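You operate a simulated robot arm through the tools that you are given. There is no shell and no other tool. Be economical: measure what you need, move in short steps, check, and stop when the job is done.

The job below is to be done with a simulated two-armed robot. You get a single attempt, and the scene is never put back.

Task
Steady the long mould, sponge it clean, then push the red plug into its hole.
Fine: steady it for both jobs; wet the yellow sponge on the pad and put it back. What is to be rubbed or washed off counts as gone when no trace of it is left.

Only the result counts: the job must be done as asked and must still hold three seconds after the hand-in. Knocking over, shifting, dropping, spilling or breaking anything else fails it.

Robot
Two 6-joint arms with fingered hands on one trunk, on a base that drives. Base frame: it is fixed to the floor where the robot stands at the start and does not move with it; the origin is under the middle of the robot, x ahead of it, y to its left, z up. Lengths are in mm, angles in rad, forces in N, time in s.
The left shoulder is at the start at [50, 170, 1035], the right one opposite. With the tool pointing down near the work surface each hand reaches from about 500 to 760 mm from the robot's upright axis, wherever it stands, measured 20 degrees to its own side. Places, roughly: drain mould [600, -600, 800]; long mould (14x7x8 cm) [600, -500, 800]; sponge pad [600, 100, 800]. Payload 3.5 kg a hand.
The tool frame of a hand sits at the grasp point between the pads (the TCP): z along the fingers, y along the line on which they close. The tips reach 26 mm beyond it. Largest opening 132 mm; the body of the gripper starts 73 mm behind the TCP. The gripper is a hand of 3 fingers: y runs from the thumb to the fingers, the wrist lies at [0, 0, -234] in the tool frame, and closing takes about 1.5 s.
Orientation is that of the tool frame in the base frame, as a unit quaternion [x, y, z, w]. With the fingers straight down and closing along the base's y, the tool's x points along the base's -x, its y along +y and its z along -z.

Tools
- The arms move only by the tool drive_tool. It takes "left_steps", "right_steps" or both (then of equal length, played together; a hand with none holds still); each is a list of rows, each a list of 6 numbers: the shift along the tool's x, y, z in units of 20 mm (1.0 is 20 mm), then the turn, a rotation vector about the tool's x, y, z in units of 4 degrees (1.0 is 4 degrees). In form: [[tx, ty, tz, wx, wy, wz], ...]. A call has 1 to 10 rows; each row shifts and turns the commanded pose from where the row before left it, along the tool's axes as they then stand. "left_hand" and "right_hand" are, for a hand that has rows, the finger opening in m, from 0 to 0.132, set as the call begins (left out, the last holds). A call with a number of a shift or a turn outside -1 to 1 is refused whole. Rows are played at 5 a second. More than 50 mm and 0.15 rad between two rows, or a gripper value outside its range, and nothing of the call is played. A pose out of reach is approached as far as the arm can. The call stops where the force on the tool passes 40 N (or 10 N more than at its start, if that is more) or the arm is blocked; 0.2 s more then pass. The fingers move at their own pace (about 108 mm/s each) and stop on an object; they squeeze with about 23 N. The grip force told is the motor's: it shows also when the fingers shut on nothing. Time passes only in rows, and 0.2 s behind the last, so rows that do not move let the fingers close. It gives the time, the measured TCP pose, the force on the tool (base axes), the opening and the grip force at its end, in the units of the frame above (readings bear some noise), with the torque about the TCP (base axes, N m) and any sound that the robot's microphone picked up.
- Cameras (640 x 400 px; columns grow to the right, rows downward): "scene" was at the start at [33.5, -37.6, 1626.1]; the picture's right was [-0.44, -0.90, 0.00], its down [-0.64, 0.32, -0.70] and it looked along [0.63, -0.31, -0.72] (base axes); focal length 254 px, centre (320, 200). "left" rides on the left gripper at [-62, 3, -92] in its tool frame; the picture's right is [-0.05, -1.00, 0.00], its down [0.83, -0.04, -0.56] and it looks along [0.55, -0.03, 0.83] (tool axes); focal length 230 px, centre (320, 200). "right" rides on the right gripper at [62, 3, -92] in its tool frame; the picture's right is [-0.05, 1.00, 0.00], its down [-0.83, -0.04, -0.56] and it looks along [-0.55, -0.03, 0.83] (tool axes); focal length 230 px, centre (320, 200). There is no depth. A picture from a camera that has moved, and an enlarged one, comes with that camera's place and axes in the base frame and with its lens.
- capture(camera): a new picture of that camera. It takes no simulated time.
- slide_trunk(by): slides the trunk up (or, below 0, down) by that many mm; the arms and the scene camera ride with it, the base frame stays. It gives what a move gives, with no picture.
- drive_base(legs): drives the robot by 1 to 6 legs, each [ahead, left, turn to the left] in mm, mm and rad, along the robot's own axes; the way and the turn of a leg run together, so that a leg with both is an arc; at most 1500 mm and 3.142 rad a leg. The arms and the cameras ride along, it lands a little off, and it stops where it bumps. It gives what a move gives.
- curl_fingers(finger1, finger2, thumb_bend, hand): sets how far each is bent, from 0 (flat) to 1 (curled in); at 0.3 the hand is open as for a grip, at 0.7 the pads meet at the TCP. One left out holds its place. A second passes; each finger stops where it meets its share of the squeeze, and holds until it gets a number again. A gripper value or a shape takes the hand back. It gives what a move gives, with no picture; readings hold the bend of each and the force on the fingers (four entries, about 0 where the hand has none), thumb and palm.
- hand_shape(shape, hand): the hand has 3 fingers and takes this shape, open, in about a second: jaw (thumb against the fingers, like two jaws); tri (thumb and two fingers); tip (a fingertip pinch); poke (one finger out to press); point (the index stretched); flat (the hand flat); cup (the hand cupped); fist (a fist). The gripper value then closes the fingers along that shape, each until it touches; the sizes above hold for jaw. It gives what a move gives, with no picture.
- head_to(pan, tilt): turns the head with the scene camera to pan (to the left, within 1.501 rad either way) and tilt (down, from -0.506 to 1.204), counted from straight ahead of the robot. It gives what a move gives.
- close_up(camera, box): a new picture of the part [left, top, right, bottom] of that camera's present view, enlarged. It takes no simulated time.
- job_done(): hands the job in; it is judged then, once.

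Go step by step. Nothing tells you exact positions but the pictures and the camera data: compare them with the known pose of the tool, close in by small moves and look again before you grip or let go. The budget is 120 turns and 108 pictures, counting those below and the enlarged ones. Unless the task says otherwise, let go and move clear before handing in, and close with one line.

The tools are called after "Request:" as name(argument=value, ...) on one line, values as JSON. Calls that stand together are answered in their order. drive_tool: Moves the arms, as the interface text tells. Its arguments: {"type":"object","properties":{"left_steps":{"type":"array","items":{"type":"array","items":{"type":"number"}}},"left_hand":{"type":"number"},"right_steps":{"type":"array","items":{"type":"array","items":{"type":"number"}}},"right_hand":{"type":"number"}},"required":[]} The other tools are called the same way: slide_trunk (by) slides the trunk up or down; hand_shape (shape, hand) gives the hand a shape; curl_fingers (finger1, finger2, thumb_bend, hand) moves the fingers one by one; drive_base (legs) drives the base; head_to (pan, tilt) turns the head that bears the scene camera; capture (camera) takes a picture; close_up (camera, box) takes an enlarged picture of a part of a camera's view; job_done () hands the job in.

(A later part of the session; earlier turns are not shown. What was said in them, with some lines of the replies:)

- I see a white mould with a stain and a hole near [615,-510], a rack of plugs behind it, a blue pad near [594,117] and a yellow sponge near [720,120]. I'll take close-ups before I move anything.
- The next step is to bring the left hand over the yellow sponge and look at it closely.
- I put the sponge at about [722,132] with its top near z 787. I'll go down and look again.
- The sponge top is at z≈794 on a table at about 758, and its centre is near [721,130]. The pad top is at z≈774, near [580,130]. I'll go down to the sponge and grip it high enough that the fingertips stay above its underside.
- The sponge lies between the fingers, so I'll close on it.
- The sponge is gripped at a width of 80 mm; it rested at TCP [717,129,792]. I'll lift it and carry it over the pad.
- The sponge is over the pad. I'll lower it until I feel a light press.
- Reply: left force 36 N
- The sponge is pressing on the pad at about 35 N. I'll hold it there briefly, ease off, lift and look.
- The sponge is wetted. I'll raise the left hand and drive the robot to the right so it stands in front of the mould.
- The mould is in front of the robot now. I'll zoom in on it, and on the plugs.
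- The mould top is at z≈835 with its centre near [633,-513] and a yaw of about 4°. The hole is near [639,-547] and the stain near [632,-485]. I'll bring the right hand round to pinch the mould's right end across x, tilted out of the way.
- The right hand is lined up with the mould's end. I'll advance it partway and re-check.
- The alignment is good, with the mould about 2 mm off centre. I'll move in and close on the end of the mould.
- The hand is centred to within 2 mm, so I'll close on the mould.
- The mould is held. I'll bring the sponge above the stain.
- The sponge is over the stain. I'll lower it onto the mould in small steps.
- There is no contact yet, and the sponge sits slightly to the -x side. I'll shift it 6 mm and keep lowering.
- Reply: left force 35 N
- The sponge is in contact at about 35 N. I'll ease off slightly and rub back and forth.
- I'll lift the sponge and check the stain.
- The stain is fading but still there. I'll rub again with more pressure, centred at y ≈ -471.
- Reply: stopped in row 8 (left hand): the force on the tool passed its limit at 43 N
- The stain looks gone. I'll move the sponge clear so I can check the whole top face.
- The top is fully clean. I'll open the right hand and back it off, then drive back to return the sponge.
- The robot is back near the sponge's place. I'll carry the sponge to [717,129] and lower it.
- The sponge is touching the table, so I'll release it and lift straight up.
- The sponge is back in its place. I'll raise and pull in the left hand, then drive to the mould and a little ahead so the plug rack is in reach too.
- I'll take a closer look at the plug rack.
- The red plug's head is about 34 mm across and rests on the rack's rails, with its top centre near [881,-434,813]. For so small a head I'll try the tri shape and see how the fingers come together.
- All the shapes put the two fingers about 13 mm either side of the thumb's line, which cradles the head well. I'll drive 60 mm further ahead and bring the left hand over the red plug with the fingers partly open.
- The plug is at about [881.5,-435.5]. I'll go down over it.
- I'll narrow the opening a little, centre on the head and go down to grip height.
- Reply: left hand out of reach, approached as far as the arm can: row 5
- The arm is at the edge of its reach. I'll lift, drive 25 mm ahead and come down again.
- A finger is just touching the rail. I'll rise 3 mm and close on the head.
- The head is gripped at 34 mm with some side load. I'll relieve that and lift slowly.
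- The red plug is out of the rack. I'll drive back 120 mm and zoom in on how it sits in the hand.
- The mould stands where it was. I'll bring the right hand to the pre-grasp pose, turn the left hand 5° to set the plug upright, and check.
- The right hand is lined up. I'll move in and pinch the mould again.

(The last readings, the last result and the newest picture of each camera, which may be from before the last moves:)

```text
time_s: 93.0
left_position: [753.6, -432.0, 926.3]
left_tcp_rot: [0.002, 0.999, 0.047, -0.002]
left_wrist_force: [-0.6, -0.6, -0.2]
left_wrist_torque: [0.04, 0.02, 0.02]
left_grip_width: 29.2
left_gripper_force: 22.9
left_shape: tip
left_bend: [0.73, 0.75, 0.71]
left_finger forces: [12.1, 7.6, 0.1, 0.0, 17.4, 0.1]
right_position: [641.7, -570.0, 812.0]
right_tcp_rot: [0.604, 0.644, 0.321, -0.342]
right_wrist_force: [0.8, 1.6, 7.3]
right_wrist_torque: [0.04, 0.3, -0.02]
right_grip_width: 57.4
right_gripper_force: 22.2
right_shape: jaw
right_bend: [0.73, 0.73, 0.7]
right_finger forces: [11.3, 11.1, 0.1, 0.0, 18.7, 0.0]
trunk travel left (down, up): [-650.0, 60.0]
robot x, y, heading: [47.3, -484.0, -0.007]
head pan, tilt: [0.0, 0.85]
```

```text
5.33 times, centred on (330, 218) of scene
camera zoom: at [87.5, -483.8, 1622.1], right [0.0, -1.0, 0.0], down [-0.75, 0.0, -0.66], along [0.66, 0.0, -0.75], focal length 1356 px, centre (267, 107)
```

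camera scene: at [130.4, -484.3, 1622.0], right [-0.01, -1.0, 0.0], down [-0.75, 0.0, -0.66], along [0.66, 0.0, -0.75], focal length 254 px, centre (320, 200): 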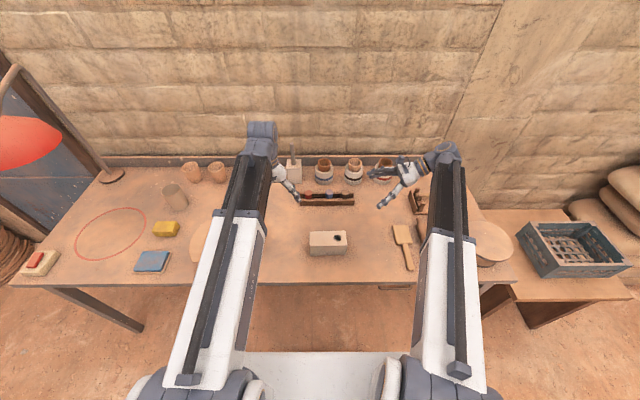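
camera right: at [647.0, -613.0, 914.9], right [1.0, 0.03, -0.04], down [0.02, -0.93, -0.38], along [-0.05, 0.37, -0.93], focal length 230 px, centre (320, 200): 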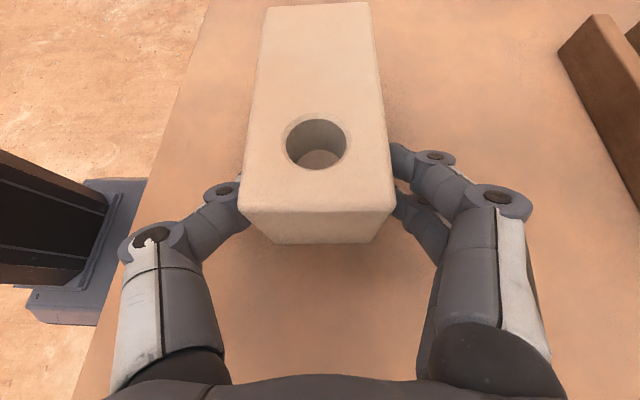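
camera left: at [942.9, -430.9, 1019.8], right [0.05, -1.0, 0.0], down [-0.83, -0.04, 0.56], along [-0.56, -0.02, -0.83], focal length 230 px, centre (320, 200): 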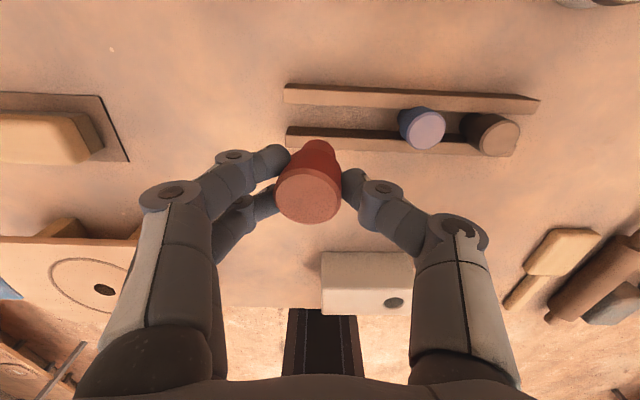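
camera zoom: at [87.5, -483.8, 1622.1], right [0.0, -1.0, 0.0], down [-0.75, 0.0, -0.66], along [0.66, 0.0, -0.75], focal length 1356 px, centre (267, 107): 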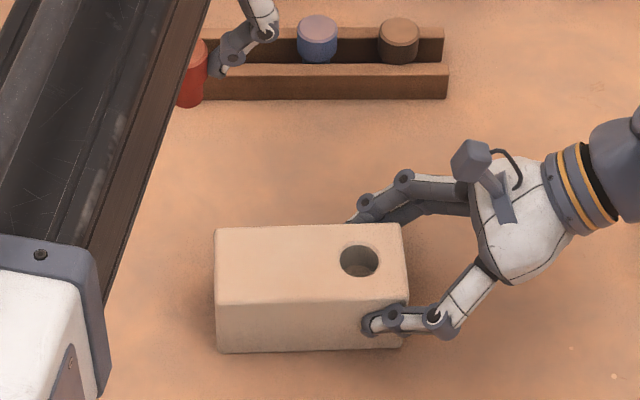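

The mould is steadied again. So that the left hand doesn't bump the right hand's camera, I'll turn it 90° about the vertical, with the plug staying upright, before bringing it over the hole.

Request:
drive_tool(left_steps=[[0, 0, -1, 0, 0, 0], [0, 0, 0, 0.006, 0.094, -0.995], [0, 0, 0, 0.006, 0.094, -0.995], [0, 0, 0, 0.006, 0.094, -0.995], [0, 0, 0, 0.006, 0.094, -0.995], [0, 0, 0, 0.006, 0.094, -0.995], [0, 0, 0, 0.006, 0.094, -0.995], [0, 0, 0, 0.006, 0.094, -0.995], [0, 0, 0, 0.006, 0.094, -0.995], [0, 0, 0, 0.006, 0.094, -0.995]])

Request:
drive_tool(left_steps=[[0, 0, 0, 0.006, 0.094, -0.995], [0, 0, 0, 0.006, 0.094, -0.995], [0, 0, 0, 0.006, 0.094, -0.995], [0, 0, 0, 0.006, 0.094, -0.995], [0, 0, 0, 0.006, 0.094, -0.995], [0, 0, 0, 0.006, 0.094, -0.995], [0, 0, 0, 0.006, 0.094, -0.995], [0, 0, 0, 0.006, 0.094, -0.995], [0, 0, 0, 0.006, 0.094, -0.995], [0, 0, 0, 0.006, 0.094, -0.995]])

Request:
drive_tool(left_steps=[[0, 0, 0, 0.006, 0.094, -0.995], [0, 0, 0, 0.006, 0.094, -0.995], [0, 0, 0, 0.006, 0.094, -0.995], [0, 0, 0, 0.003, 0.047, -0.5]])

Request:
capture(camera="left")

Request:
capture(camera="scene")

```text
time_s: 95.2
left_position: [753.4, -433.8, 946.8]
left_tcp_rot: [-0.308, 0.95, 0.044, -0.018]
left_wrist_force: [-0.3, 0.6, -0.6]
left_wrist_torque: [-0.02, 0.0, 0.02]
left_grip_width: 29.3
left_gripper_force: 22.6
left_shape: tip
left_bend: [0.73, 0.75, 0.71]
left_finger forces: [12.3, 7.7, 0.0, 0.0, 17.4, 0.0]
right_position: [641.2, -571.2, 812.9]
right_tcp_rot: [0.605, 0.644, 0.321, -0.341]
right_wrist_force: [1.7, 0.6, 8.8]
right_wrist_torque: [0.07, 0.35, -0.04]
right_grip_width: 57.6
right_gripper_force: 22.7
right_shape: jaw
right_bend: [0.73, 0.73, 0.7]
right_finger forces: [11.3, 11.1, 0.0, 0.0, 20.1, 0.1]
trunk travel left (down, up): [-650.0, 60.0]
robot x, y, heading: [45.8, -482.8, -0.004]
head pan, tilt: [0.0, 0.85]
```

```text
time_s: 97.4
left_position: [753.9, -434.3, 947.5]
left_tcp_rot: [-0.586, 0.809, 0.037, -0.031]
left_wrist_force: [0.5, -0.2, -0.3]
left_wrist_torque: [0.05, 0.01, -0.02]
left_grip_width: 29.2
left_gripper_force: 22.5
left_shape: tip
left_bend: [0.73, 0.75, 0.71]
left_finger forces: [12.2, 7.7, 0.0, 0.0, 17.3, 0.0]
left hand out of reach, approached as far as the arm can: row 10
right_position: [641.1, -570.9, 813.3]
right_tcp_rot: [0.605, 0.644, 0.32, -0.341]
right_wrist_force: [1.4, 1.3, 8.1]
right_wrist_torque: [0.08, 0.33, -0.03]
right_grip_width: 57.3
right_gripper_force: 22.8
right_shape: jaw
right_bend: [0.73, 0.73, 0.7]
right_finger forces: [11.3, 11.0, 0.0, 0.0, 20.2, 0.1]
trunk travel left (down, up): [-650.0, 60.0]
robot x, y, heading: [49.9, -479.8, -0.002]
head pan, tilt: [0.0, 0.85]
```

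```text
time_s: 98.4
left_position: [753.5, -433.2, 948.3]
left_tcp_rot: [-0.586, 0.809, 0.037, -0.031]
left_wrist_force: [0.1, -0.6, -0.5]
left_wrist_torque: [0.02, -0.03, 0.01]
left_grip_width: 29.0
left_gripper_force: 22.9
left_shape: tip
left_bend: [0.73, 0.75, 0.71]
left_finger forces: [12.3, 7.7, 0.1, 0.0, 17.3, 0.0]
left hand out of reach, approached as far as the arm can: row 1, 2, 3
right_position: [641.8, -571.7, 812.7]
right_tcp_rot: [0.605, 0.645, 0.32, -0.34]
right_wrist_force: [1.8, 0.7, 8.5]
right_wrist_torque: [0.09, 0.38, -0.05]
right_grip_width: 57.4
right_gripper_force: 23.1
right_shape: jaw
right_bend: [0.73, 0.73, 0.7]
right_finger forces: [11.3, 11.1, 0.0, 0.0, 20.4, 0.0]
trunk travel left (down, up): [-650.0, 60.0]
robot x, y, heading: [48.1, -485.9, -0.003]
head pan, tilt: [0.0, 0.85]
```

```text
37 pictures are left
camera left: at [778.2, -376.5, 1039.7], right [0.96, -0.26, -0.1], down [-0.17, -0.82, 0.55], along [-0.22, -0.52, -0.83], focal length 230 px, centre (320, 200)
```

left: 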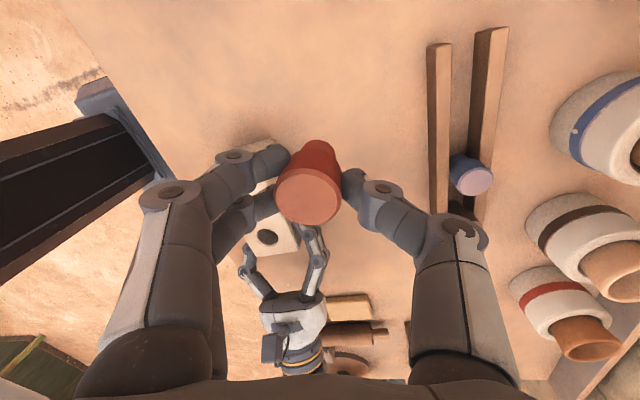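

```text
36 pictures are left
camera scene: at [87.4, -483.8, 1622.1], right [0.0, -1.0, 0.0], down [-0.75, 0.0, -0.66], along [0.66, 0.0, -0.75], focal length 254 px, centre (320, 200)
```

scene: 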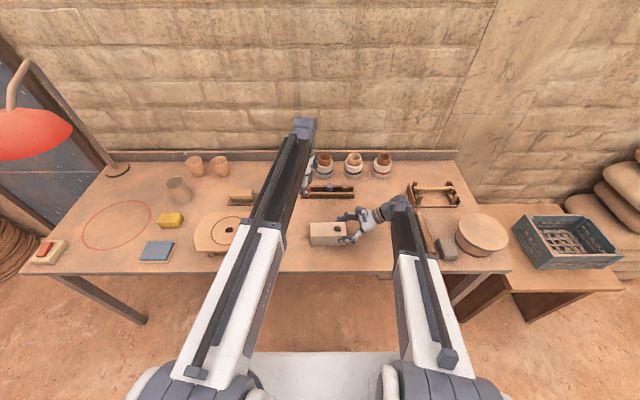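

The turn stopped at 72°, which is enough. I'll carry the plug over the hole, with its tip about 20 mm above.

Request:
drive_tool(left_steps=[[0.908, 0.383, 0.295, 0, 0, 0], [0.908, 0.383, 0.295, 0, 0, 0], [0.908, 0.383, 0.295, 0, 0, 0], [0.908, 0.383, 0.295, 0, 0, 0], [0.908, 0.383, 0.295, 0, 0, 0], [0.908, 0.383, 0.295, 0, 0, 0], [0.908, 0.383, 0.295, 0, 0, 0], [0.908, 0.383, 0.295, 0, 0, 0]])

Request:
capture(camera="right")

Request:
close_up(camera="scene", box=[270, 180, 390, 255])

Request:
capture(camera="left")

```text
time_s: 100.2
left_position: [676.9, -409.9, 905.6]
left_tcp_rot: [-0.592, 0.804, 0.034, -0.033]
left_wrist_force: [0.1, 0.0, 0.0]
left_wrist_torque: [0.01, -0.03, 0.0]
left_grip_width: 29.0
left_gripper_force: 22.4
left_shape: tip
left_bend: [0.73, 0.75, 0.71]
left_finger forces: [12.1, 7.9, 0.0, 0.1, 17.2, 0.0]
left hand out of reach, approached as far as the arm can: row 1, 2, 3, 4, 5, 6, 7, 8
right_position: [641.7, -571.9, 811.9]
right_tcp_rot: [0.604, 0.644, 0.321, -0.342]
right_wrist_force: [1.2, 1.6, 8.9]
right_wrist_torque: [0.11, 0.4, -0.04]
right_grip_width: 57.4
right_gripper_force: 22.9
right_shape: jaw
right_bend: [0.73, 0.73, 0.7]
right_finger forces: [11.2, 11.0, 0.0, 0.0, 20.7, 0.0]
trunk travel left (down, up): [-650.0, 60.0]
robot x, y, heading: [51.9, -482.8, -0.007]
head pan, tilt: [0.0, 0.85]
```

```text
35 pictures are left
camera right: at [646.8, -613.1, 914.9], right [1.0, 0.03, -0.04], down [0.02, -0.93, -0.38], along [-0.05, 0.37, -0.93], focal length 230 px, centre (320, 200)
```

right: 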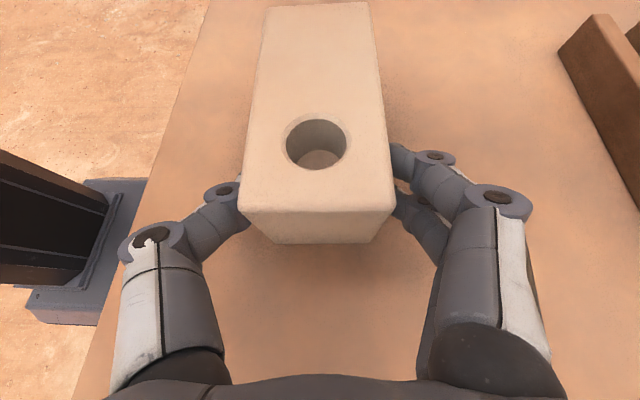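

```text
5.33 times, centred on (330, 218) of scene
camera zoom: at [87.3, -484.0, 1622.1], right [0.0, -1.0, 0.0], down [-0.75, 0.0, -0.66], along [0.66, 0.0, -0.75], focal length 1356 px, centre (267, 107)
```

zoom: 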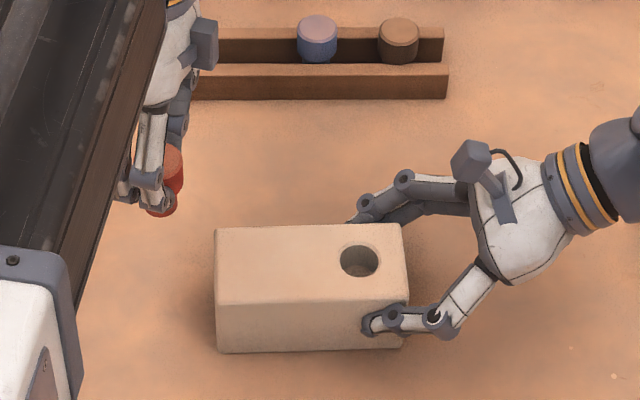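

```text
33 pictures are left
camera left: at [700.1, -352.4, 997.3], right [0.96, -0.24, -0.1], down [-0.15, -0.81, 0.56], along [-0.21, -0.53, -0.82], focal length 230 px, centre (320, 200)
```

left: 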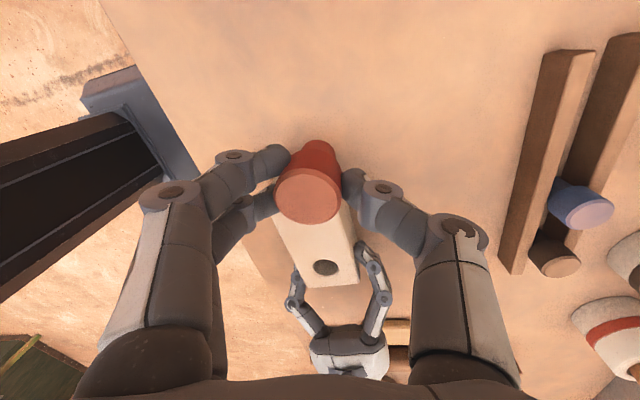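

The arm can't keep that yaw further to the right. I'll turn back about 20° to a yaw of some 52°, which still clears the right hand.

Request:
drive_tool(left_steps=[[0, 0, 0, -0.013, -0.094, 0.994], [0, 0, 0, -0.013, -0.094, 0.994], [0, 0, 0, -0.013, -0.094, 0.994], [0, 0, 0, -0.013, -0.094, 0.994], [0, 0, 0, -0.013, -0.094, 0.994]])

```text
time_s: 101.4
left_position: [676.0, -407.1, 906.7]
left_tcp_rot: [-0.45, 0.892, 0.042, -0.025]
left_wrist_force: [0.4, 0.0, -1.0]
left_wrist_torque: [0.0, -0.02, 0.02]
left_grip_width: 29.0
left_gripper_force: 23.0
left_shape: tip
left_bend: [0.73, 0.75, 0.71]
left_finger forces: [12.1, 7.8, 0.0, 0.0, 17.2, 0.1]
right_position: [641.6, -571.0, 812.8]
right_tcp_rot: [0.605, 0.644, 0.321, -0.34]
right_wrist_force: [1.4, 0.6, 9.6]
right_wrist_torque: [0.11, 0.36, -0.03]
right_grip_width: 57.2
right_gripper_force: 23.5
right_shape: jaw
right_bend: [0.73, 0.73, 0.7]
right_finger forces: [11.1, 10.9, 0.1, 0.2, 20.9, 0.0]
trunk travel left (down, up): [-650.0, 60.0]
robot x, y, heading: [47.7, -481.2, -0.003]
head pan, tilt: [0.0, 0.85]
```

Request:
drive_tool(left_steps=[[0.846, -0.39, -0.026, 0, 0, 0], [0.846, -0.39, -0.026, 0, 0, 0], [0.846, -0.39, -0.026, 0, 0, 0], [0.846, -0.39, -0.026, 0, 0, 0], [0.846, -0.39, -0.026, 0, 0, 0], [0.846, -0.39, -0.026, 0, 0, 0], [0.846, -0.39, -0.026, 0, 0, 0], [0.846, -0.39, -0.026, 0, 0, 0]])

Request:
capture(camera="right")

Request:
close_up(camera="scene", box=[290, 190, 370, 240])

Request:
capture(camera="left")

```text
time_s: 103.2
left_position: [646.8, -554.9, 907.0]
left_tcp_rot: [-0.452, 0.891, 0.041, -0.026]
left_wrist_force: [0.0, -0.1, -0.1]
left_wrist_torque: [-0.04, -0.02, -0.01]
left_grip_width: 29.0
left_gripper_force: 23.5
left_shape: tip
left_bend: [0.73, 0.75, 0.71]
left_finger forces: [12.1, 8.0, 0.0, 0.0, 17.2, 0.1]
right_position: [641.2, -571.3, 812.0]
right_tcp_rot: [0.604, 0.644, 0.321, -0.342]
right_wrist_force: [1.3, 1.5, 8.5]
right_wrist_torque: [0.12, 0.4, -0.03]
right_grip_width: 57.5
right_gripper_force: 23.1
right_shape: jaw
right_bend: [0.73, 0.73, 0.7]
right_finger forces: [11.1, 11.0, 0.0, 0.0, 21.4, 0.0]
trunk travel left (down, up): [-650.0, 60.0]
robot x, y, heading: [49.1, -480.2, -0.007]
head pan, tilt: [0.0, 0.85]
```

```text
32 pictures are left
camera right: at [646.9, -613.1, 914.9], right [1.0, 0.03, -0.04], down [0.02, -0.93, -0.38], along [-0.05, 0.37, -0.93], focal length 230 px, centre (320, 200)
```

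right: 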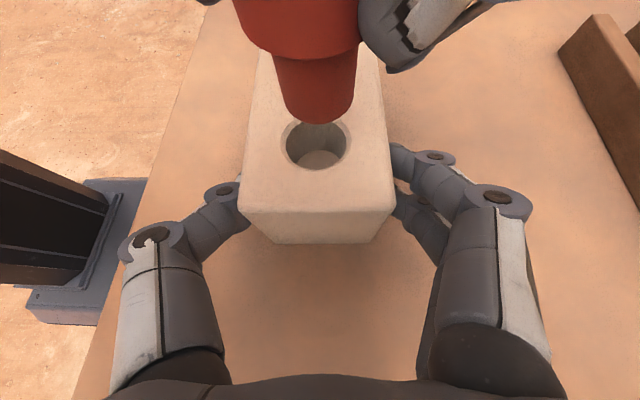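

```text
8.00 times, centred on (330, 215) of scene
camera zoom: at [87.3, -483.9, 1622.1], right [0.0, -1.0, 0.0], down [-0.75, 0.0, -0.66], along [0.66, 0.0, -0.75], focal length 2034 px, centre (240, 80)
```

zoom: 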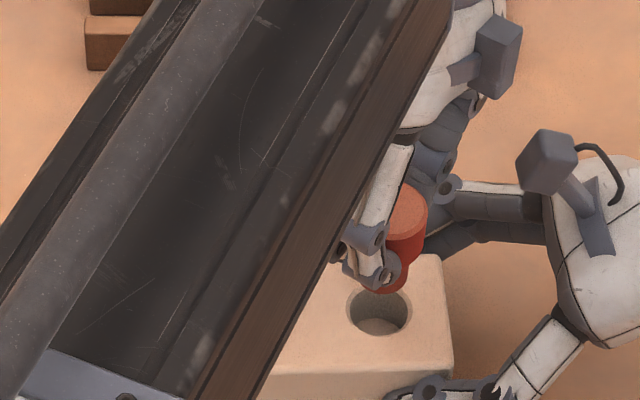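

```text
30 pictures are left
camera left: at [688.8, -507.1, 997.9], right [0.83, -0.55, -0.1], down [-0.41, -0.72, 0.55], along [-0.37, -0.42, -0.83], focal length 230 px, centre (320, 200)
```

left: 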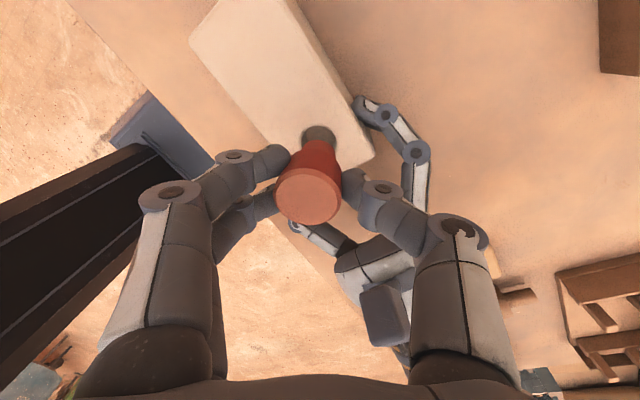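

The plug tip is close to in line above the hole. I'll shift it 1.5 mm and lower to just above the rim.

Request:
drive_tool(left_steps=[[0.045, 0.03, 0.35, 0, 0, 0], [0, -0.035, 0.35, 0, 0, 0]])

Request:
close_up(camera="right", box=[240, 60, 400, 220])

Request:
close_up(camera="scene", box=[310, 200, 374, 240])

```text
time_s: 103.8
left_position: [645.5, -553.5, 890.6]
left_tcp_rot: [-0.452, 0.89, 0.042, -0.025]
left_wrist_force: [0.6, -0.9, -0.4]
left_wrist_torque: [0.0, 0.01, 0.02]
left_grip_width: 29.2
left_gripper_force: 23.2
left_shape: tip
left_bend: [0.73, 0.75, 0.71]
left_finger forces: [12.1, 8.0, 0.1, 0.1, 17.0, 0.1]
right_position: [641.0, -570.1, 811.4]
right_tcp_rot: [0.604, 0.644, 0.321, -0.342]
right_wrist_force: [1.6, 1.0, 9.4]
right_wrist_torque: [0.13, 0.39, -0.01]
right_grip_width: 57.2
right_gripper_force: 23.6
right_shape: jaw
right_bend: [0.73, 0.73, 0.7]
right_finger forces: [11.1, 10.9, 0.1, 0.0, 21.1, 0.0]
trunk travel left (down, up): [-650.0, 60.0]
robot x, y, heading: [49.4, -480.3, -0.002]
head pan, tilt: [0.0, 0.85]
```

```text
2.50 times, centred on (320, 140) of right
camera zoom: at [646.8, -613.1, 914.9], right [1.0, 0.03, -0.04], down [0.02, -0.93, -0.38], along [-0.05, 0.37, -0.93], focal length 575 px, centre (320, 350)
```

zoom: 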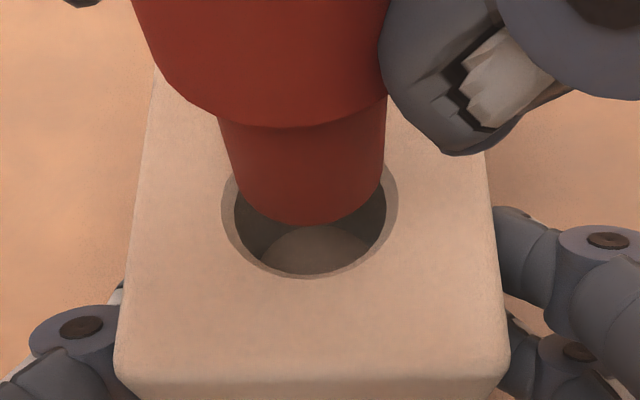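

```text
10.00 times, centred on (342, 220) of scene
camera zoom: at [87.3, -483.9, 1622.1], right [0.0, -1.0, 0.0], down [-0.75, 0.0, -0.66], along [0.66, 0.0, -0.75], focal length 2543 px, centre (100, 0)
```

zoom: 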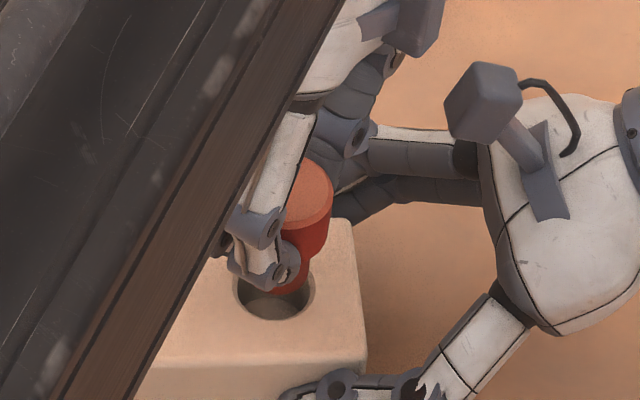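

The stem lines up over the hole in the right-hand view. I'll lower it gently and watch the forces.

Request:
drive_tool(left_steps=[[0.02, 0.02, 0.2, 0, 0, 0], [0, -0.02, 0.2, 0, 0, 0], [0, -0.02, 0.15, 0, 0, 0]])

Request:
close_up(camera="right", box=[240, 60, 400, 220])

Request:
close_up(camera="scene", box=[310, 200, 374, 240])

```text
time_s: 104.6
left_position: [646.3, -555.5, 880.2]
left_tcp_rot: [-0.452, 0.89, 0.042, -0.025]
left_wrist_force: [-0.7, -0.4, -1.1]
left_wrist_torque: [0.03, 0.03, -0.01]
left_grip_width: 29.0
left_gripper_force: 22.7
left_shape: tip
left_bend: [0.73, 0.75, 0.71]
left_finger forces: [12.0, 7.9, 0.1, 0.0, 17.1, 0.0]
right_position: [640.8, -570.9, 813.1]
right_tcp_rot: [0.605, 0.644, 0.321, -0.341]
right_wrist_force: [1.8, 0.4, 9.6]
right_wrist_torque: [0.11, 0.46, -0.06]
right_grip_width: 57.1
right_gripper_force: 23.4
right_shape: jaw
right_bend: [0.73, 0.73, 0.7]
right_finger forces: [11.0, 11.0, 0.0, 0.1, 21.4, 0.0]
trunk travel left (down, up): [-650.0, 60.0]
robot x, y, heading: [47.4, -480.9, -0.005]
head pan, tilt: [0.0, 0.85]
```

```text
2.50 times, centred on (320, 140) of right
camera zoom: at [646.8, -613.1, 914.9], right [1.0, 0.03, -0.04], down [0.02, -0.93, -0.38], along [-0.05, 0.37, -0.93], focal length 575 px, centre (320, 350)
```

zoom: 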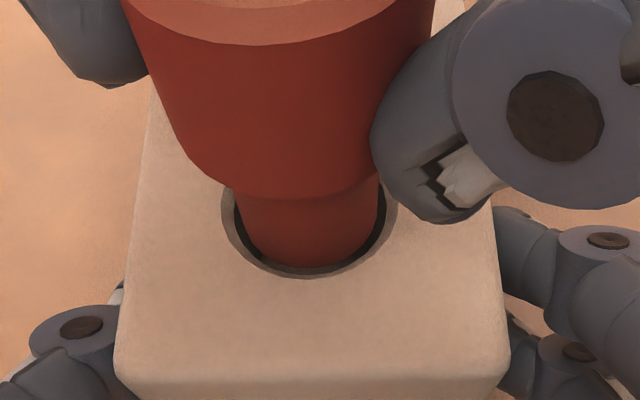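

```text
10.00 times, centred on (342, 220) of scene
camera zoom: at [87.3, -483.9, 1622.1], right [0.0, -1.0, 0.0], down [-0.75, 0.0, -0.66], along [0.66, 0.0, -0.75], focal length 2543 px, centre (100, 0)
```

zoom: 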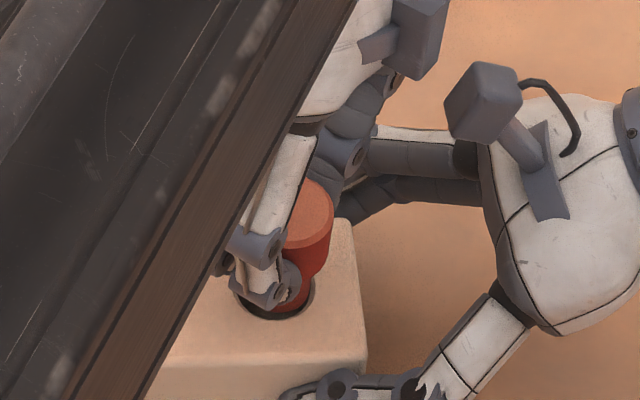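

Request:
drive_tool(left_steps=[[0, -0.02, 0.2, 0, 0, 0], [0, -0.02, 0.2, 0, 0, 0], [0, -0.01, 0.1, 0, 0, 0]])

Request:
close_up(camera="right", box=[240, 60, 400, 220])

```text
time_s: 105.4
left_position: [643.8, -554.0, 870.2]
left_tcp_rot: [-0.452, 0.891, 0.042, -0.025]
left_wrist_force: [-0.2, 0.3, 0.4]
left_wrist_torque: [-0.02, 0.01, -0.01]
left_grip_width: 29.2
left_gripper_force: 23.2
left_shape: tip
left_bend: [0.73, 0.75, 0.71]
left_finger forces: [12.0, 7.9, 0.0, 0.0, 17.0, 0.1]
right_position: [640.8, -571.6, 812.8]
right_tcp_rot: [0.604, 0.645, 0.321, -0.341]
right_wrist_force: [1.1, 0.3, 9.3]
right_wrist_torque: [0.1, 0.36, -0.04]
right_grip_width: 57.2
right_gripper_force: 22.8
right_shape: jaw
right_bend: [0.73, 0.73, 0.7]
right_finger forces: [11.1, 11.0, 0.0, 0.0, 21.5, 0.1]
trunk travel left (down, up): [-650.0, 60.0]
robot x, y, heading: [48.9, -479.8, -0.004]
head pan, tilt: [0.0, 0.85]
```

```text
2.50 times, centred on (320, 140) of right
camera zoom: at [646.8, -613.1, 914.9], right [1.0, 0.03, -0.04], down [0.02, -0.93, -0.38], along [-0.05, 0.37, -0.93], focal length 575 px, centre (320, 350)
```

zoom: 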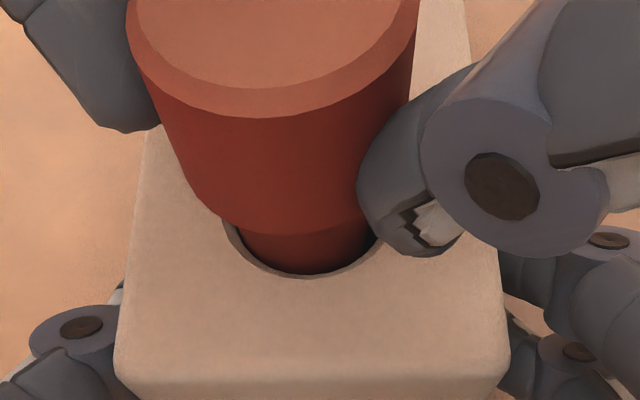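

The stem is inside the hole. I'll keep lowering until the head seats.

Request:
drive_tool(left_steps=[[0, -0.02, 0.2, 0, 0, 0], [0, -0.01, 0.1, 0, 0, 0], [0, -0.01, 0.1, 0, 0, 0]])

Request:
close_up(camera="right", box=[240, 60, 400, 220])

```text
time_s: 106.2
left_position: [643.7, -554.0, 863.2]
left_tcp_rot: [-0.451, 0.891, 0.042, -0.026]
left_wrist_force: [0.7, -0.5, -0.2]
left_wrist_torque: [-0.02, -0.04, 0.01]
left_grip_width: 29.1
left_gripper_force: 23.0
left_shape: tip
left_bend: [0.73, 0.75, 0.71]
left_finger forces: [12.0, 7.9, 0.0, 0.0, 17.0, 0.0]
right_position: [641.7, -570.8, 811.5]
right_tcp_rot: [0.605, 0.644, 0.321, -0.341]
right_wrist_force: [1.6, 0.5, 9.2]
right_wrist_torque: [0.1, 0.42, -0.07]
right_grip_width: 57.3
right_gripper_force: 23.2
right_shape: jaw
right_bend: [0.73, 0.73, 0.7]
right_finger forces: [11.1, 11.0, 0.0, 0.0, 21.6, 0.0]
trunk travel left (down, up): [-650.0, 60.0]
robot x, y, heading: [50.3, -480.9, -0.006]
head pan, tilt: [0.0, 0.85]
```

```text
2.50 times, centred on (320, 140) of right
camera zoom: at [646.8, -613.1, 914.9], right [1.0, 0.03, -0.04], down [0.02, -0.93, -0.38], along [-0.05, 0.37, -0.93], focal length 575 px, centre (320, 350)
```

zoom: 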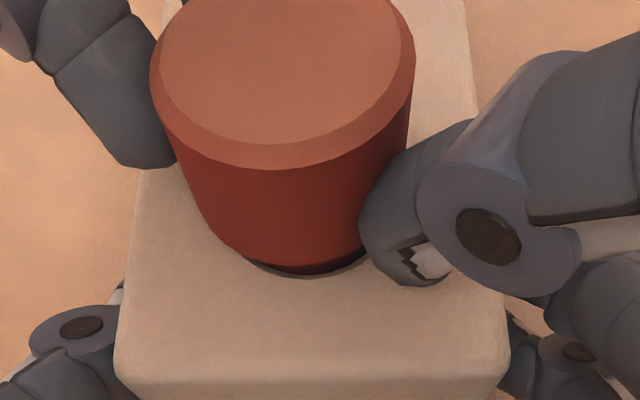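

Request:
drive_tool(left_steps=[[0, -0.01, 0.1, 0, 0, 0], [0, -0.01, 0.1, 0, 0, 0]])

```text
time_s: 106.8
left_position: [644.8, -552.9, 859.3]
left_tcp_rot: [-0.451, 0.891, 0.042, -0.026]
left_wrist_force: [-0.2, 0.0, -0.7]
left_wrist_torque: [0.0, 0.0, -0.01]
left_grip_width: 28.9
left_gripper_force: 23.5
left_shape: tip
left_bend: [0.73, 0.75, 0.71]
left_finger forces: [12.0, 7.9, 0.0, 0.0, 17.1, 0.0]
right_position: [641.3, -570.6, 812.2]
right_tcp_rot: [0.605, 0.644, 0.322, -0.341]
right_wrist_force: [0.6, 1.3, 9.6]
right_wrist_torque: [0.12, 0.42, -0.02]
right_grip_width: 57.4
right_gripper_force: 23.5
right_shape: jaw
right_bend: [0.73, 0.73, 0.7]
right_finger forces: [11.0, 10.9, 0.0, 0.1, 21.6, 0.1]
trunk travel left (down, up): [-650.0, 60.0]
robot x, y, heading: [52.5, -479.0, -0.006]
head pan, tilt: [0.0, 0.85]
```

Request:
drive_tool(left_steps=[[0, -0.01, 0.1, 0, 0, 0], [0, -0.01, 0.1, 0, 0, 0]])

Request:
close_up(camera="right", box=[240, 60, 400, 220])

```text
time_s: 107.4
left_position: [644.3, -555.1, 857.2]
left_tcp_rot: [-0.452, 0.891, 0.04, -0.025]
left_wrist_force: [1.8, -1.3, 11.9]
left_wrist_torque: [-0.16, -0.21, -0.01]
left_grip_width: 29.8
left_gripper_force: 22.5
left_shape: tip
left_bend: [0.73, 0.75, 0.71]
left_finger forces: [13.5, 9.1, 0.0, 0.0, 31.5, 0.0]
right_position: [641.6, -571.3, 812.4]
right_tcp_rot: [0.605, 0.645, 0.32, -0.34]
right_wrist_force: [3.6, 1.7, 6.2]
right_wrist_torque: [0.02, 0.53, -0.07]
right_grip_width: 57.5
right_gripper_force: 22.8
right_shape: jaw
right_bend: [0.73, 0.73, 0.7]
right_finger forces: [12.2, 11.5, 0.0, 0.0, 21.0, 0.0]
trunk travel left (down, up): [-650.0, 60.0]
robot x, y, heading: [47.1, -480.5, -0.003]
head pan, tilt: [0.0, 0.85]
```

```text
2.50 times, centred on (320, 140) of right
camera zoom: at [646.8, -613.1, 915.0], right [1.0, 0.03, -0.04], down [0.02, -0.93, -0.38], along [-0.05, 0.37, -0.93], focal length 575 px, centre (320, 350)
```

zoom: 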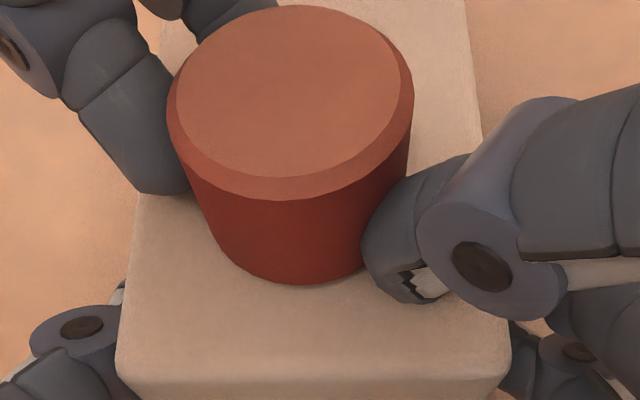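

There is contact at 12 N and the head looks about seated. I'll release slightly, rise, and check before pressing from the top.

Request:
drive_tool(left_steps=[[0, -0.01, -0.05, 0, 0, 0], [0, 0, 0, 0, 0, 0], [0, 0, 0, 0, 0, 0], [0, 0, 0, 0, 0, 0], [0, 0.05, -0.5, 0, 0, 0], [0, 0.1, -1, 0, 0, 0], [0, 0.1, -1, 0, 0, 0], [0, 0.1, -1, 0, 0, 0]], left_hand=0.058)

Request:
close_up(camera="right", box=[240, 60, 400, 220])

Request:
close_up(camera="scene", box=[300, 195, 380, 245])

```text
time_s: 109.2
left_position: [645.1, -554.4, 926.8]
left_tcp_rot: [-0.452, 0.891, 0.042, -0.025]
left_wrist_force: [0.7, 0.4, -1.2]
left_wrist_torque: [0.0, -0.03, 0.03]
left_grip_width: 57.3
left_gripper_force: 0.1
left_shape: tip
left_bend: [0.73, 0.73, 0.7]
left_finger forces: [0.0, 0.0, 0.0, 0.0, 0.1, 0.1]
right_position: [642.0, -570.8, 812.3]
right_tcp_rot: [0.604, 0.644, 0.322, -0.342]
right_wrist_force: [2.0, -0.2, 9.6]
right_wrist_torque: [0.09, 0.48, -0.08]
right_grip_width: 56.9
right_gripper_force: 22.9
right_shape: jaw
right_bend: [0.73, 0.73, 0.7]
right_finger forces: [10.9, 11.1, 0.0, 0.1, 23.2, 0.0]
trunk travel left (down, up): [-650.0, 60.0]
robot x, y, heading: [47.2, -486.1, -0.003]
head pan, tilt: [0.0, 0.85]
```

```text
2.50 times, centred on (320, 140) of right
camera zoom: at [646.8, -613.1, 915.0], right [1.0, 0.03, -0.04], down [0.02, -0.93, -0.38], along [-0.05, 0.37, -0.93], focal length 575 px, centre (320, 350)
```

zoom: 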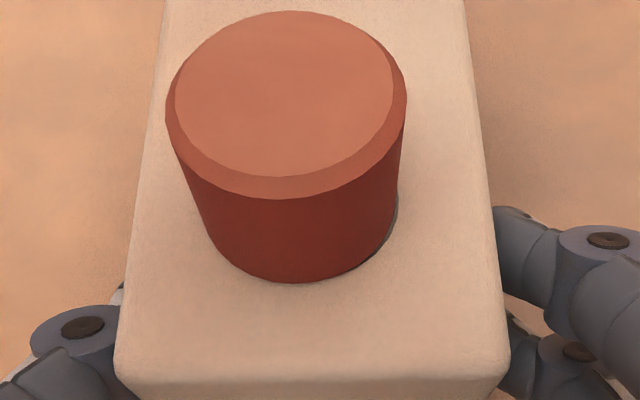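

```text
8.00 times, centred on (340, 220) of scene
camera zoom: at [87.1, -483.9, 1622.1], right [0.0, -1.0, 0.0], down [-0.75, 0.0, -0.66], along [0.66, 0.0, -0.75], focal length 2034 px, centre (160, 40)
```

zoom: 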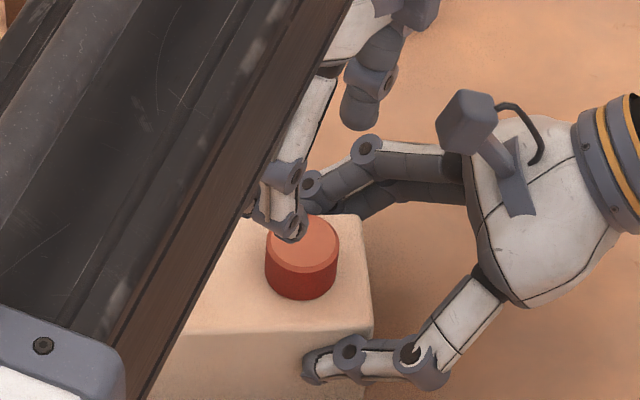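

The plug looks seated, with perhaps a hairline gap. I'll close the fingers and press down on its head from above, with the mould still held.

Request:
drive_tool(left_steps=[[0, 0.18, 0, 0, 0, 0], [0, 0, 0, 0, 0, 0], [0, 0, 0, 0, 0, 0], [0, 0, 0, 0, 0, 0], [0, -0.05, 0.6, 0, 0, 0], [0, -0.05, 0.6, 0, 0, 0], [0, -0.05, 0.5, 0, 0, 0]], left_hand=0.0)

Request:
capture(camera="right")

```text
time_s: 110.8
left_position: [642.3, -550.2, 892.7]
left_tcp_rot: [-0.452, 0.891, 0.042, -0.025]
left_wrist_force: [0.6, -0.2, 0.4]
left_wrist_torque: [0.0, -0.02, 0.02]
left_grip_width: 0.2
left_gripper_force: 23.2
left_shape: tip
left_bend: [0.64, 0.64, 0.66]
left_finger forces: [0.1, 0.1, 0.0, 0.1, 0.0, 0.0]
right_position: [641.5, -571.5, 812.0]
right_tcp_rot: [0.604, 0.644, 0.321, -0.342]
right_wrist_force: [0.4, -0.3, 9.8]
right_wrist_torque: [0.08, 0.49, -0.02]
right_grip_width: 57.4
right_gripper_force: 22.6
right_shape: jaw
right_bend: [0.73, 0.73, 0.7]
right_finger forces: [10.8, 11.1, 0.0, 0.1, 23.9, 0.0]
trunk travel left (down, up): [-650.0, 60.0]
robot x, y, heading: [51.0, -481.7, -0.008]
head pan, tilt: [0.0, 0.85]
```

```text
20 pictures are left
camera right: at [646.7, -613.1, 915.0], right [1.0, 0.03, -0.04], down [0.02, -0.93, -0.38], along [-0.05, 0.37, -0.93], focal length 230 px, centre (320, 200)
```

right: 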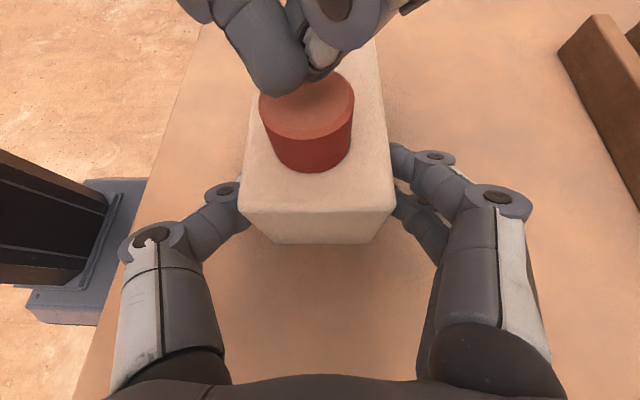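

Request:
drive_tool(left_steps=[[0, -0.02, 0.2, 0, 0, 0], [0, -0.02, 0.15, 0, 0, 0], [0, -0.01, 0.1, 0, 0, 0], [0, -0.01, 0.1, 0, 0, 0]])

```text
time_s: 111.8
left_position: [641.6, -550.5, 883.9]
left_tcp_rot: [-0.452, 0.891, 0.042, -0.025]
left_wrist_force: [2.5, 0.3, 9.2]
left_wrist_torque: [0.04, -0.1, 0.0]
left_grip_width: 0.0
left_gripper_force: 22.5
left_shape: tip
left_bend: [0.64, 0.64, 0.67]
left_finger forces: [0.0, 0.1, 0.1, 0.0, 0.1, 0.1]
right_position: [641.5, -571.8, 813.3]
right_tcp_rot: [0.605, 0.644, 0.32, -0.341]
right_wrist_force: [2.4, 0.0, 8.6]
right_wrist_torque: [0.07, 0.55, -0.07]
right_grip_width: 57.1
right_gripper_force: 22.6
right_shape: jaw
right_bend: [0.73, 0.73, 0.7]
right_finger forces: [11.2, 11.1, 0.0, 0.0, 23.3, 0.1]
trunk travel left (down, up): [-650.0, 60.0]
robot x, y, heading: [50.0, -483.7, -0.005]
head pan, tilt: [0.0, 0.85]
```

Request:
drive_tool(left_steps=[[0, -0.01, 0.1, 0, 0, 0], [0, -0.01, 0.08, 0, 0, 0], [0, 0, 0.04, 0, 0, 0], [0, 0, 0, 0, 0, 0]])

Request:
close_up(camera="right", box=[240, 60, 400, 220])

```text
time_s: 112.5
left_position: [642.4, -551.0, 882.5]
left_tcp_rot: [-0.452, 0.891, 0.04, -0.023]
left_wrist_force: [-1.4, 2.0, 13.2]
left_wrist_torque: [0.04, 0.06, 0.01]
left_grip_width: 0.1
left_gripper_force: 23.0
left_shape: tip
left_bend: [0.65, 0.65, 0.67]
left_finger forces: [0.0, 0.0, 0.0, 0.1, 0.1, 0.0]
right_position: [640.4, -573.0, 812.8]
right_tcp_rot: [0.606, 0.643, 0.322, -0.34]
right_wrist_force: [0.7, -0.3, 5.8]
right_wrist_torque: [0.01, 0.6, -0.02]
right_grip_width: 56.6
right_gripper_force: 23.1
right_shape: jaw
right_bend: [0.73, 0.73, 0.7]
right_finger forces: [11.1, 10.9, 0.1, 0.0, 24.7, 0.1]
trunk travel left (down, up): [-650.0, 60.0]
robot x, y, heading: [47.8, -484.5, -0.003]
head pan, tilt: [0.0, 0.85]
stopped in row 3 (left hand): the force on the tool passed its limit at 43 N (the readings are from after the stop); the commanded pose is now the measured one
```

```text
2.50 times, centred on (320, 140) of right
camera zoom: at [646.7, -613.2, 915.2], right [1.0, 0.03, -0.04], down [0.01, -0.93, -0.38], along [-0.05, 0.37, -0.93], focal length 575 px, centre (320, 350)
```

zoom: 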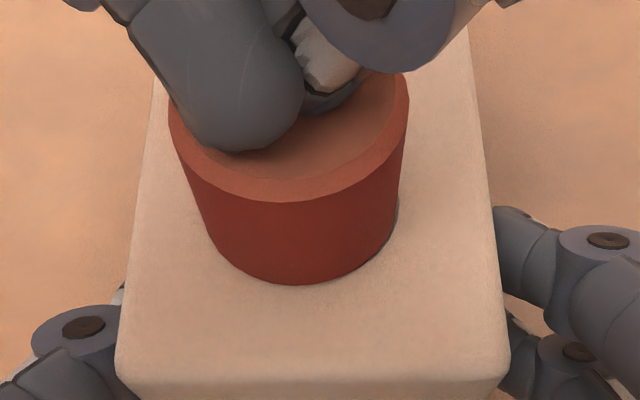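

Pressing reached 43 N without the plug moving, so the head is fully seated. I'll lift the left hand clear, then release and withdraw the right.

Request:
drive_tool(left_steps=[[0, 0.05, -0.5, 0, 0, 0], [0, 0.1, -1, 0, 0, 0], [0, 0.1, -1, 0, 0, 0], [0, 0.1, -1, 0, 0, 0], [-0.6, 0.4, -1, 0, 0, 0], [-0.8, 0.6, -0.5, 0, 0, 0], [-0.8, 0.6, 0, 0, 0, 0], [-0.8, 0.6, 0, 0, 0, 0]])

Request:
drive_tool(right_steps=[[0, 0, 0, 0, 0, 0], [0, 0, 0, 0, 0, 0], [0, 0, 0, 0, 0, 0], [0, 0, 0, 0, 0, 0], [0, 0, 0, 0, 0, 0], [0, 0, -0.8, 0, 0, 0], [0, 0, -1, 0, 0, 0], [0, 0, -1, 0, 0, 0], [0, 0, -1, 0, 0, 0], [0, 0, -1, 0, 0, 0]], right_hand=0.132)

Request:
capture(camera="right")

Request:
close_up(camera="scene", box=[290, 190, 370, 250])

Request:
capture(camera="scene")

```text
time_s: 114.2
left_position: [646.2, -475.4, 986.1]
left_tcp_rot: [-0.452, 0.891, 0.04, -0.023]
left_wrist_force: [-0.1, 0.2, -0.4]
left_wrist_torque: [-0.04, 0.0, -0.02]
left_grip_width: 0.2
left_gripper_force: 23.0
left_shape: tip
left_bend: [0.65, 0.65, 0.67]
left_finger forces: [0.1, 0.0, 0.0, 0.1, 0.0, 0.1]
right_position: [641.5, -571.3, 812.4]
right_tcp_rot: [0.605, 0.644, 0.321, -0.34]
right_wrist_force: [-0.1, 2.3, 18.4]
right_wrist_torque: [0.2, 0.8, 0.02]
right_grip_width: 56.9
right_gripper_force: 23.0
right_shape: jaw
right_bend: [0.73, 0.73, 0.7]
right_finger forces: [11.4, 11.3, 0.0, 0.0, 31.6, 0.1]
trunk travel left (down, up): [-650.0, 60.0]
robot x, y, heading: [51.9, -479.2, -0.002]
head pan, tilt: [0.0, 0.85]
```

```text
time_s: 116.5
left_position: [647.6, -477.9, 984.3]
left_tcp_rot: [-0.452, 0.891, 0.041, -0.023]
left_wrist_force: [-0.2, -0.3, 0.1]
left_wrist_torque: [0.0, -0.02, 0.01]
left_grip_width: 0.0
left_gripper_force: 23.4
left_shape: tip
left_bend: [0.65, 0.65, 0.67]
left_finger forces: [0.0, 0.0, 0.1, 0.0, 0.1, 0.0]
right_position: [648.0, -652.1, 863.8]
right_tcp_rot: [0.605, 0.644, 0.32, -0.341]
right_wrist_force: [-0.9, 0.4, 0.9]
right_wrist_torque: [0.0, -0.03, -0.02]
right_grip_width: 131.8
right_gripper_force: 0.0
right_shape: jaw
right_bend: [0.3, 0.3, 0.3]
right_finger forces: [0.1, 0.1, 0.0, 0.0, 0.0, 0.0]
trunk travel left (down, up): [-650.0, 60.0]
robot x, y, heading: [51.1, -481.2, -0.003]
head pan, tilt: [0.0, 0.85]
```

```text
18 pictures are left
camera right: at [652.7, -694.1, 967.3], right [1.0, 0.03, -0.04], down [0.01, -0.93, -0.37], along [-0.05, 0.37, -0.93], focal length 230 px, centre (320, 200)
```

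right: 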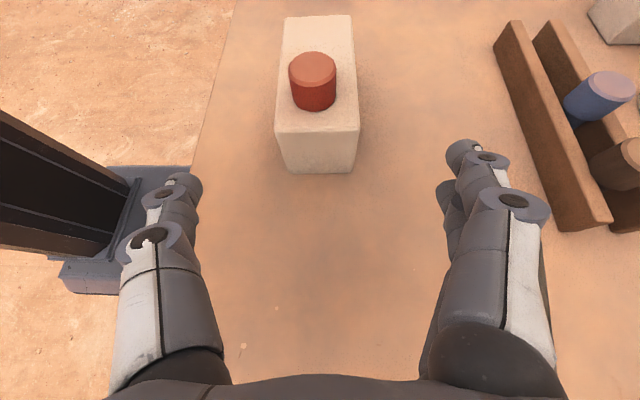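

```text
6.67 times, centred on (330, 220) of scene
camera zoom: at [87.9, -484.1, 1622.1], right [0.0, -1.0, 0.0], down [-0.75, 0.0, -0.66], along [0.66, 0.0, -0.75], focal length 1695 px, centre (253, 67)
```

zoom: 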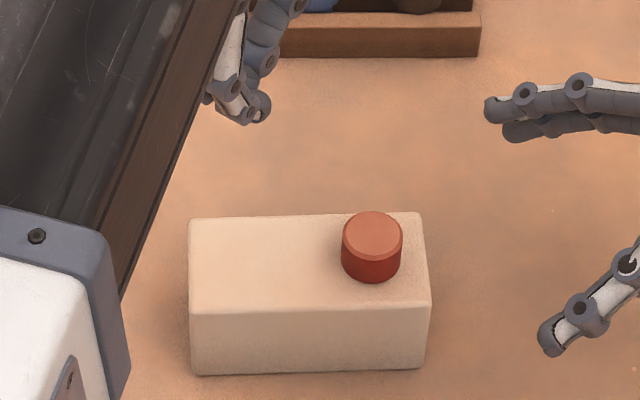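

```text
16 pictures are left
camera scene: at [87.9, -484.1, 1622.1], right [0.0, -1.0, 0.0], down [-0.75, 0.0, -0.66], along [0.66, 0.0, -0.75], focal length 254 px, centre (320, 200)
```

scene: 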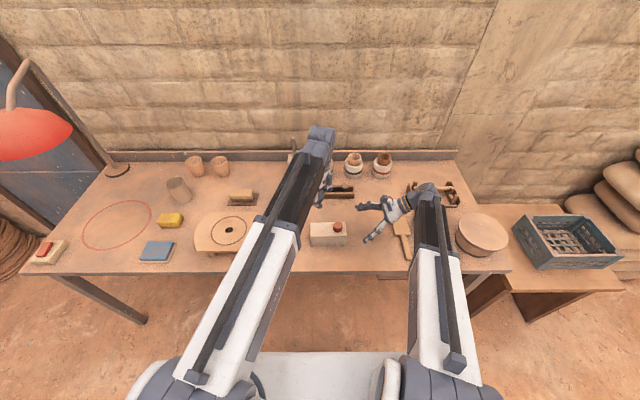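

The mould is clean with the red plug seated in its hole, the sponge is back in its place, and both hands are clear. I'm handing in.

Request:
job_done()

```text
The job is handed in.
```

I held the long mould with the right hand for both jobs, sponged it until no trace of the stain showed, and pushed the red plug fully into its hole. The yellow sponge was wetted on the pad and is back in its place, and the job is handed in.
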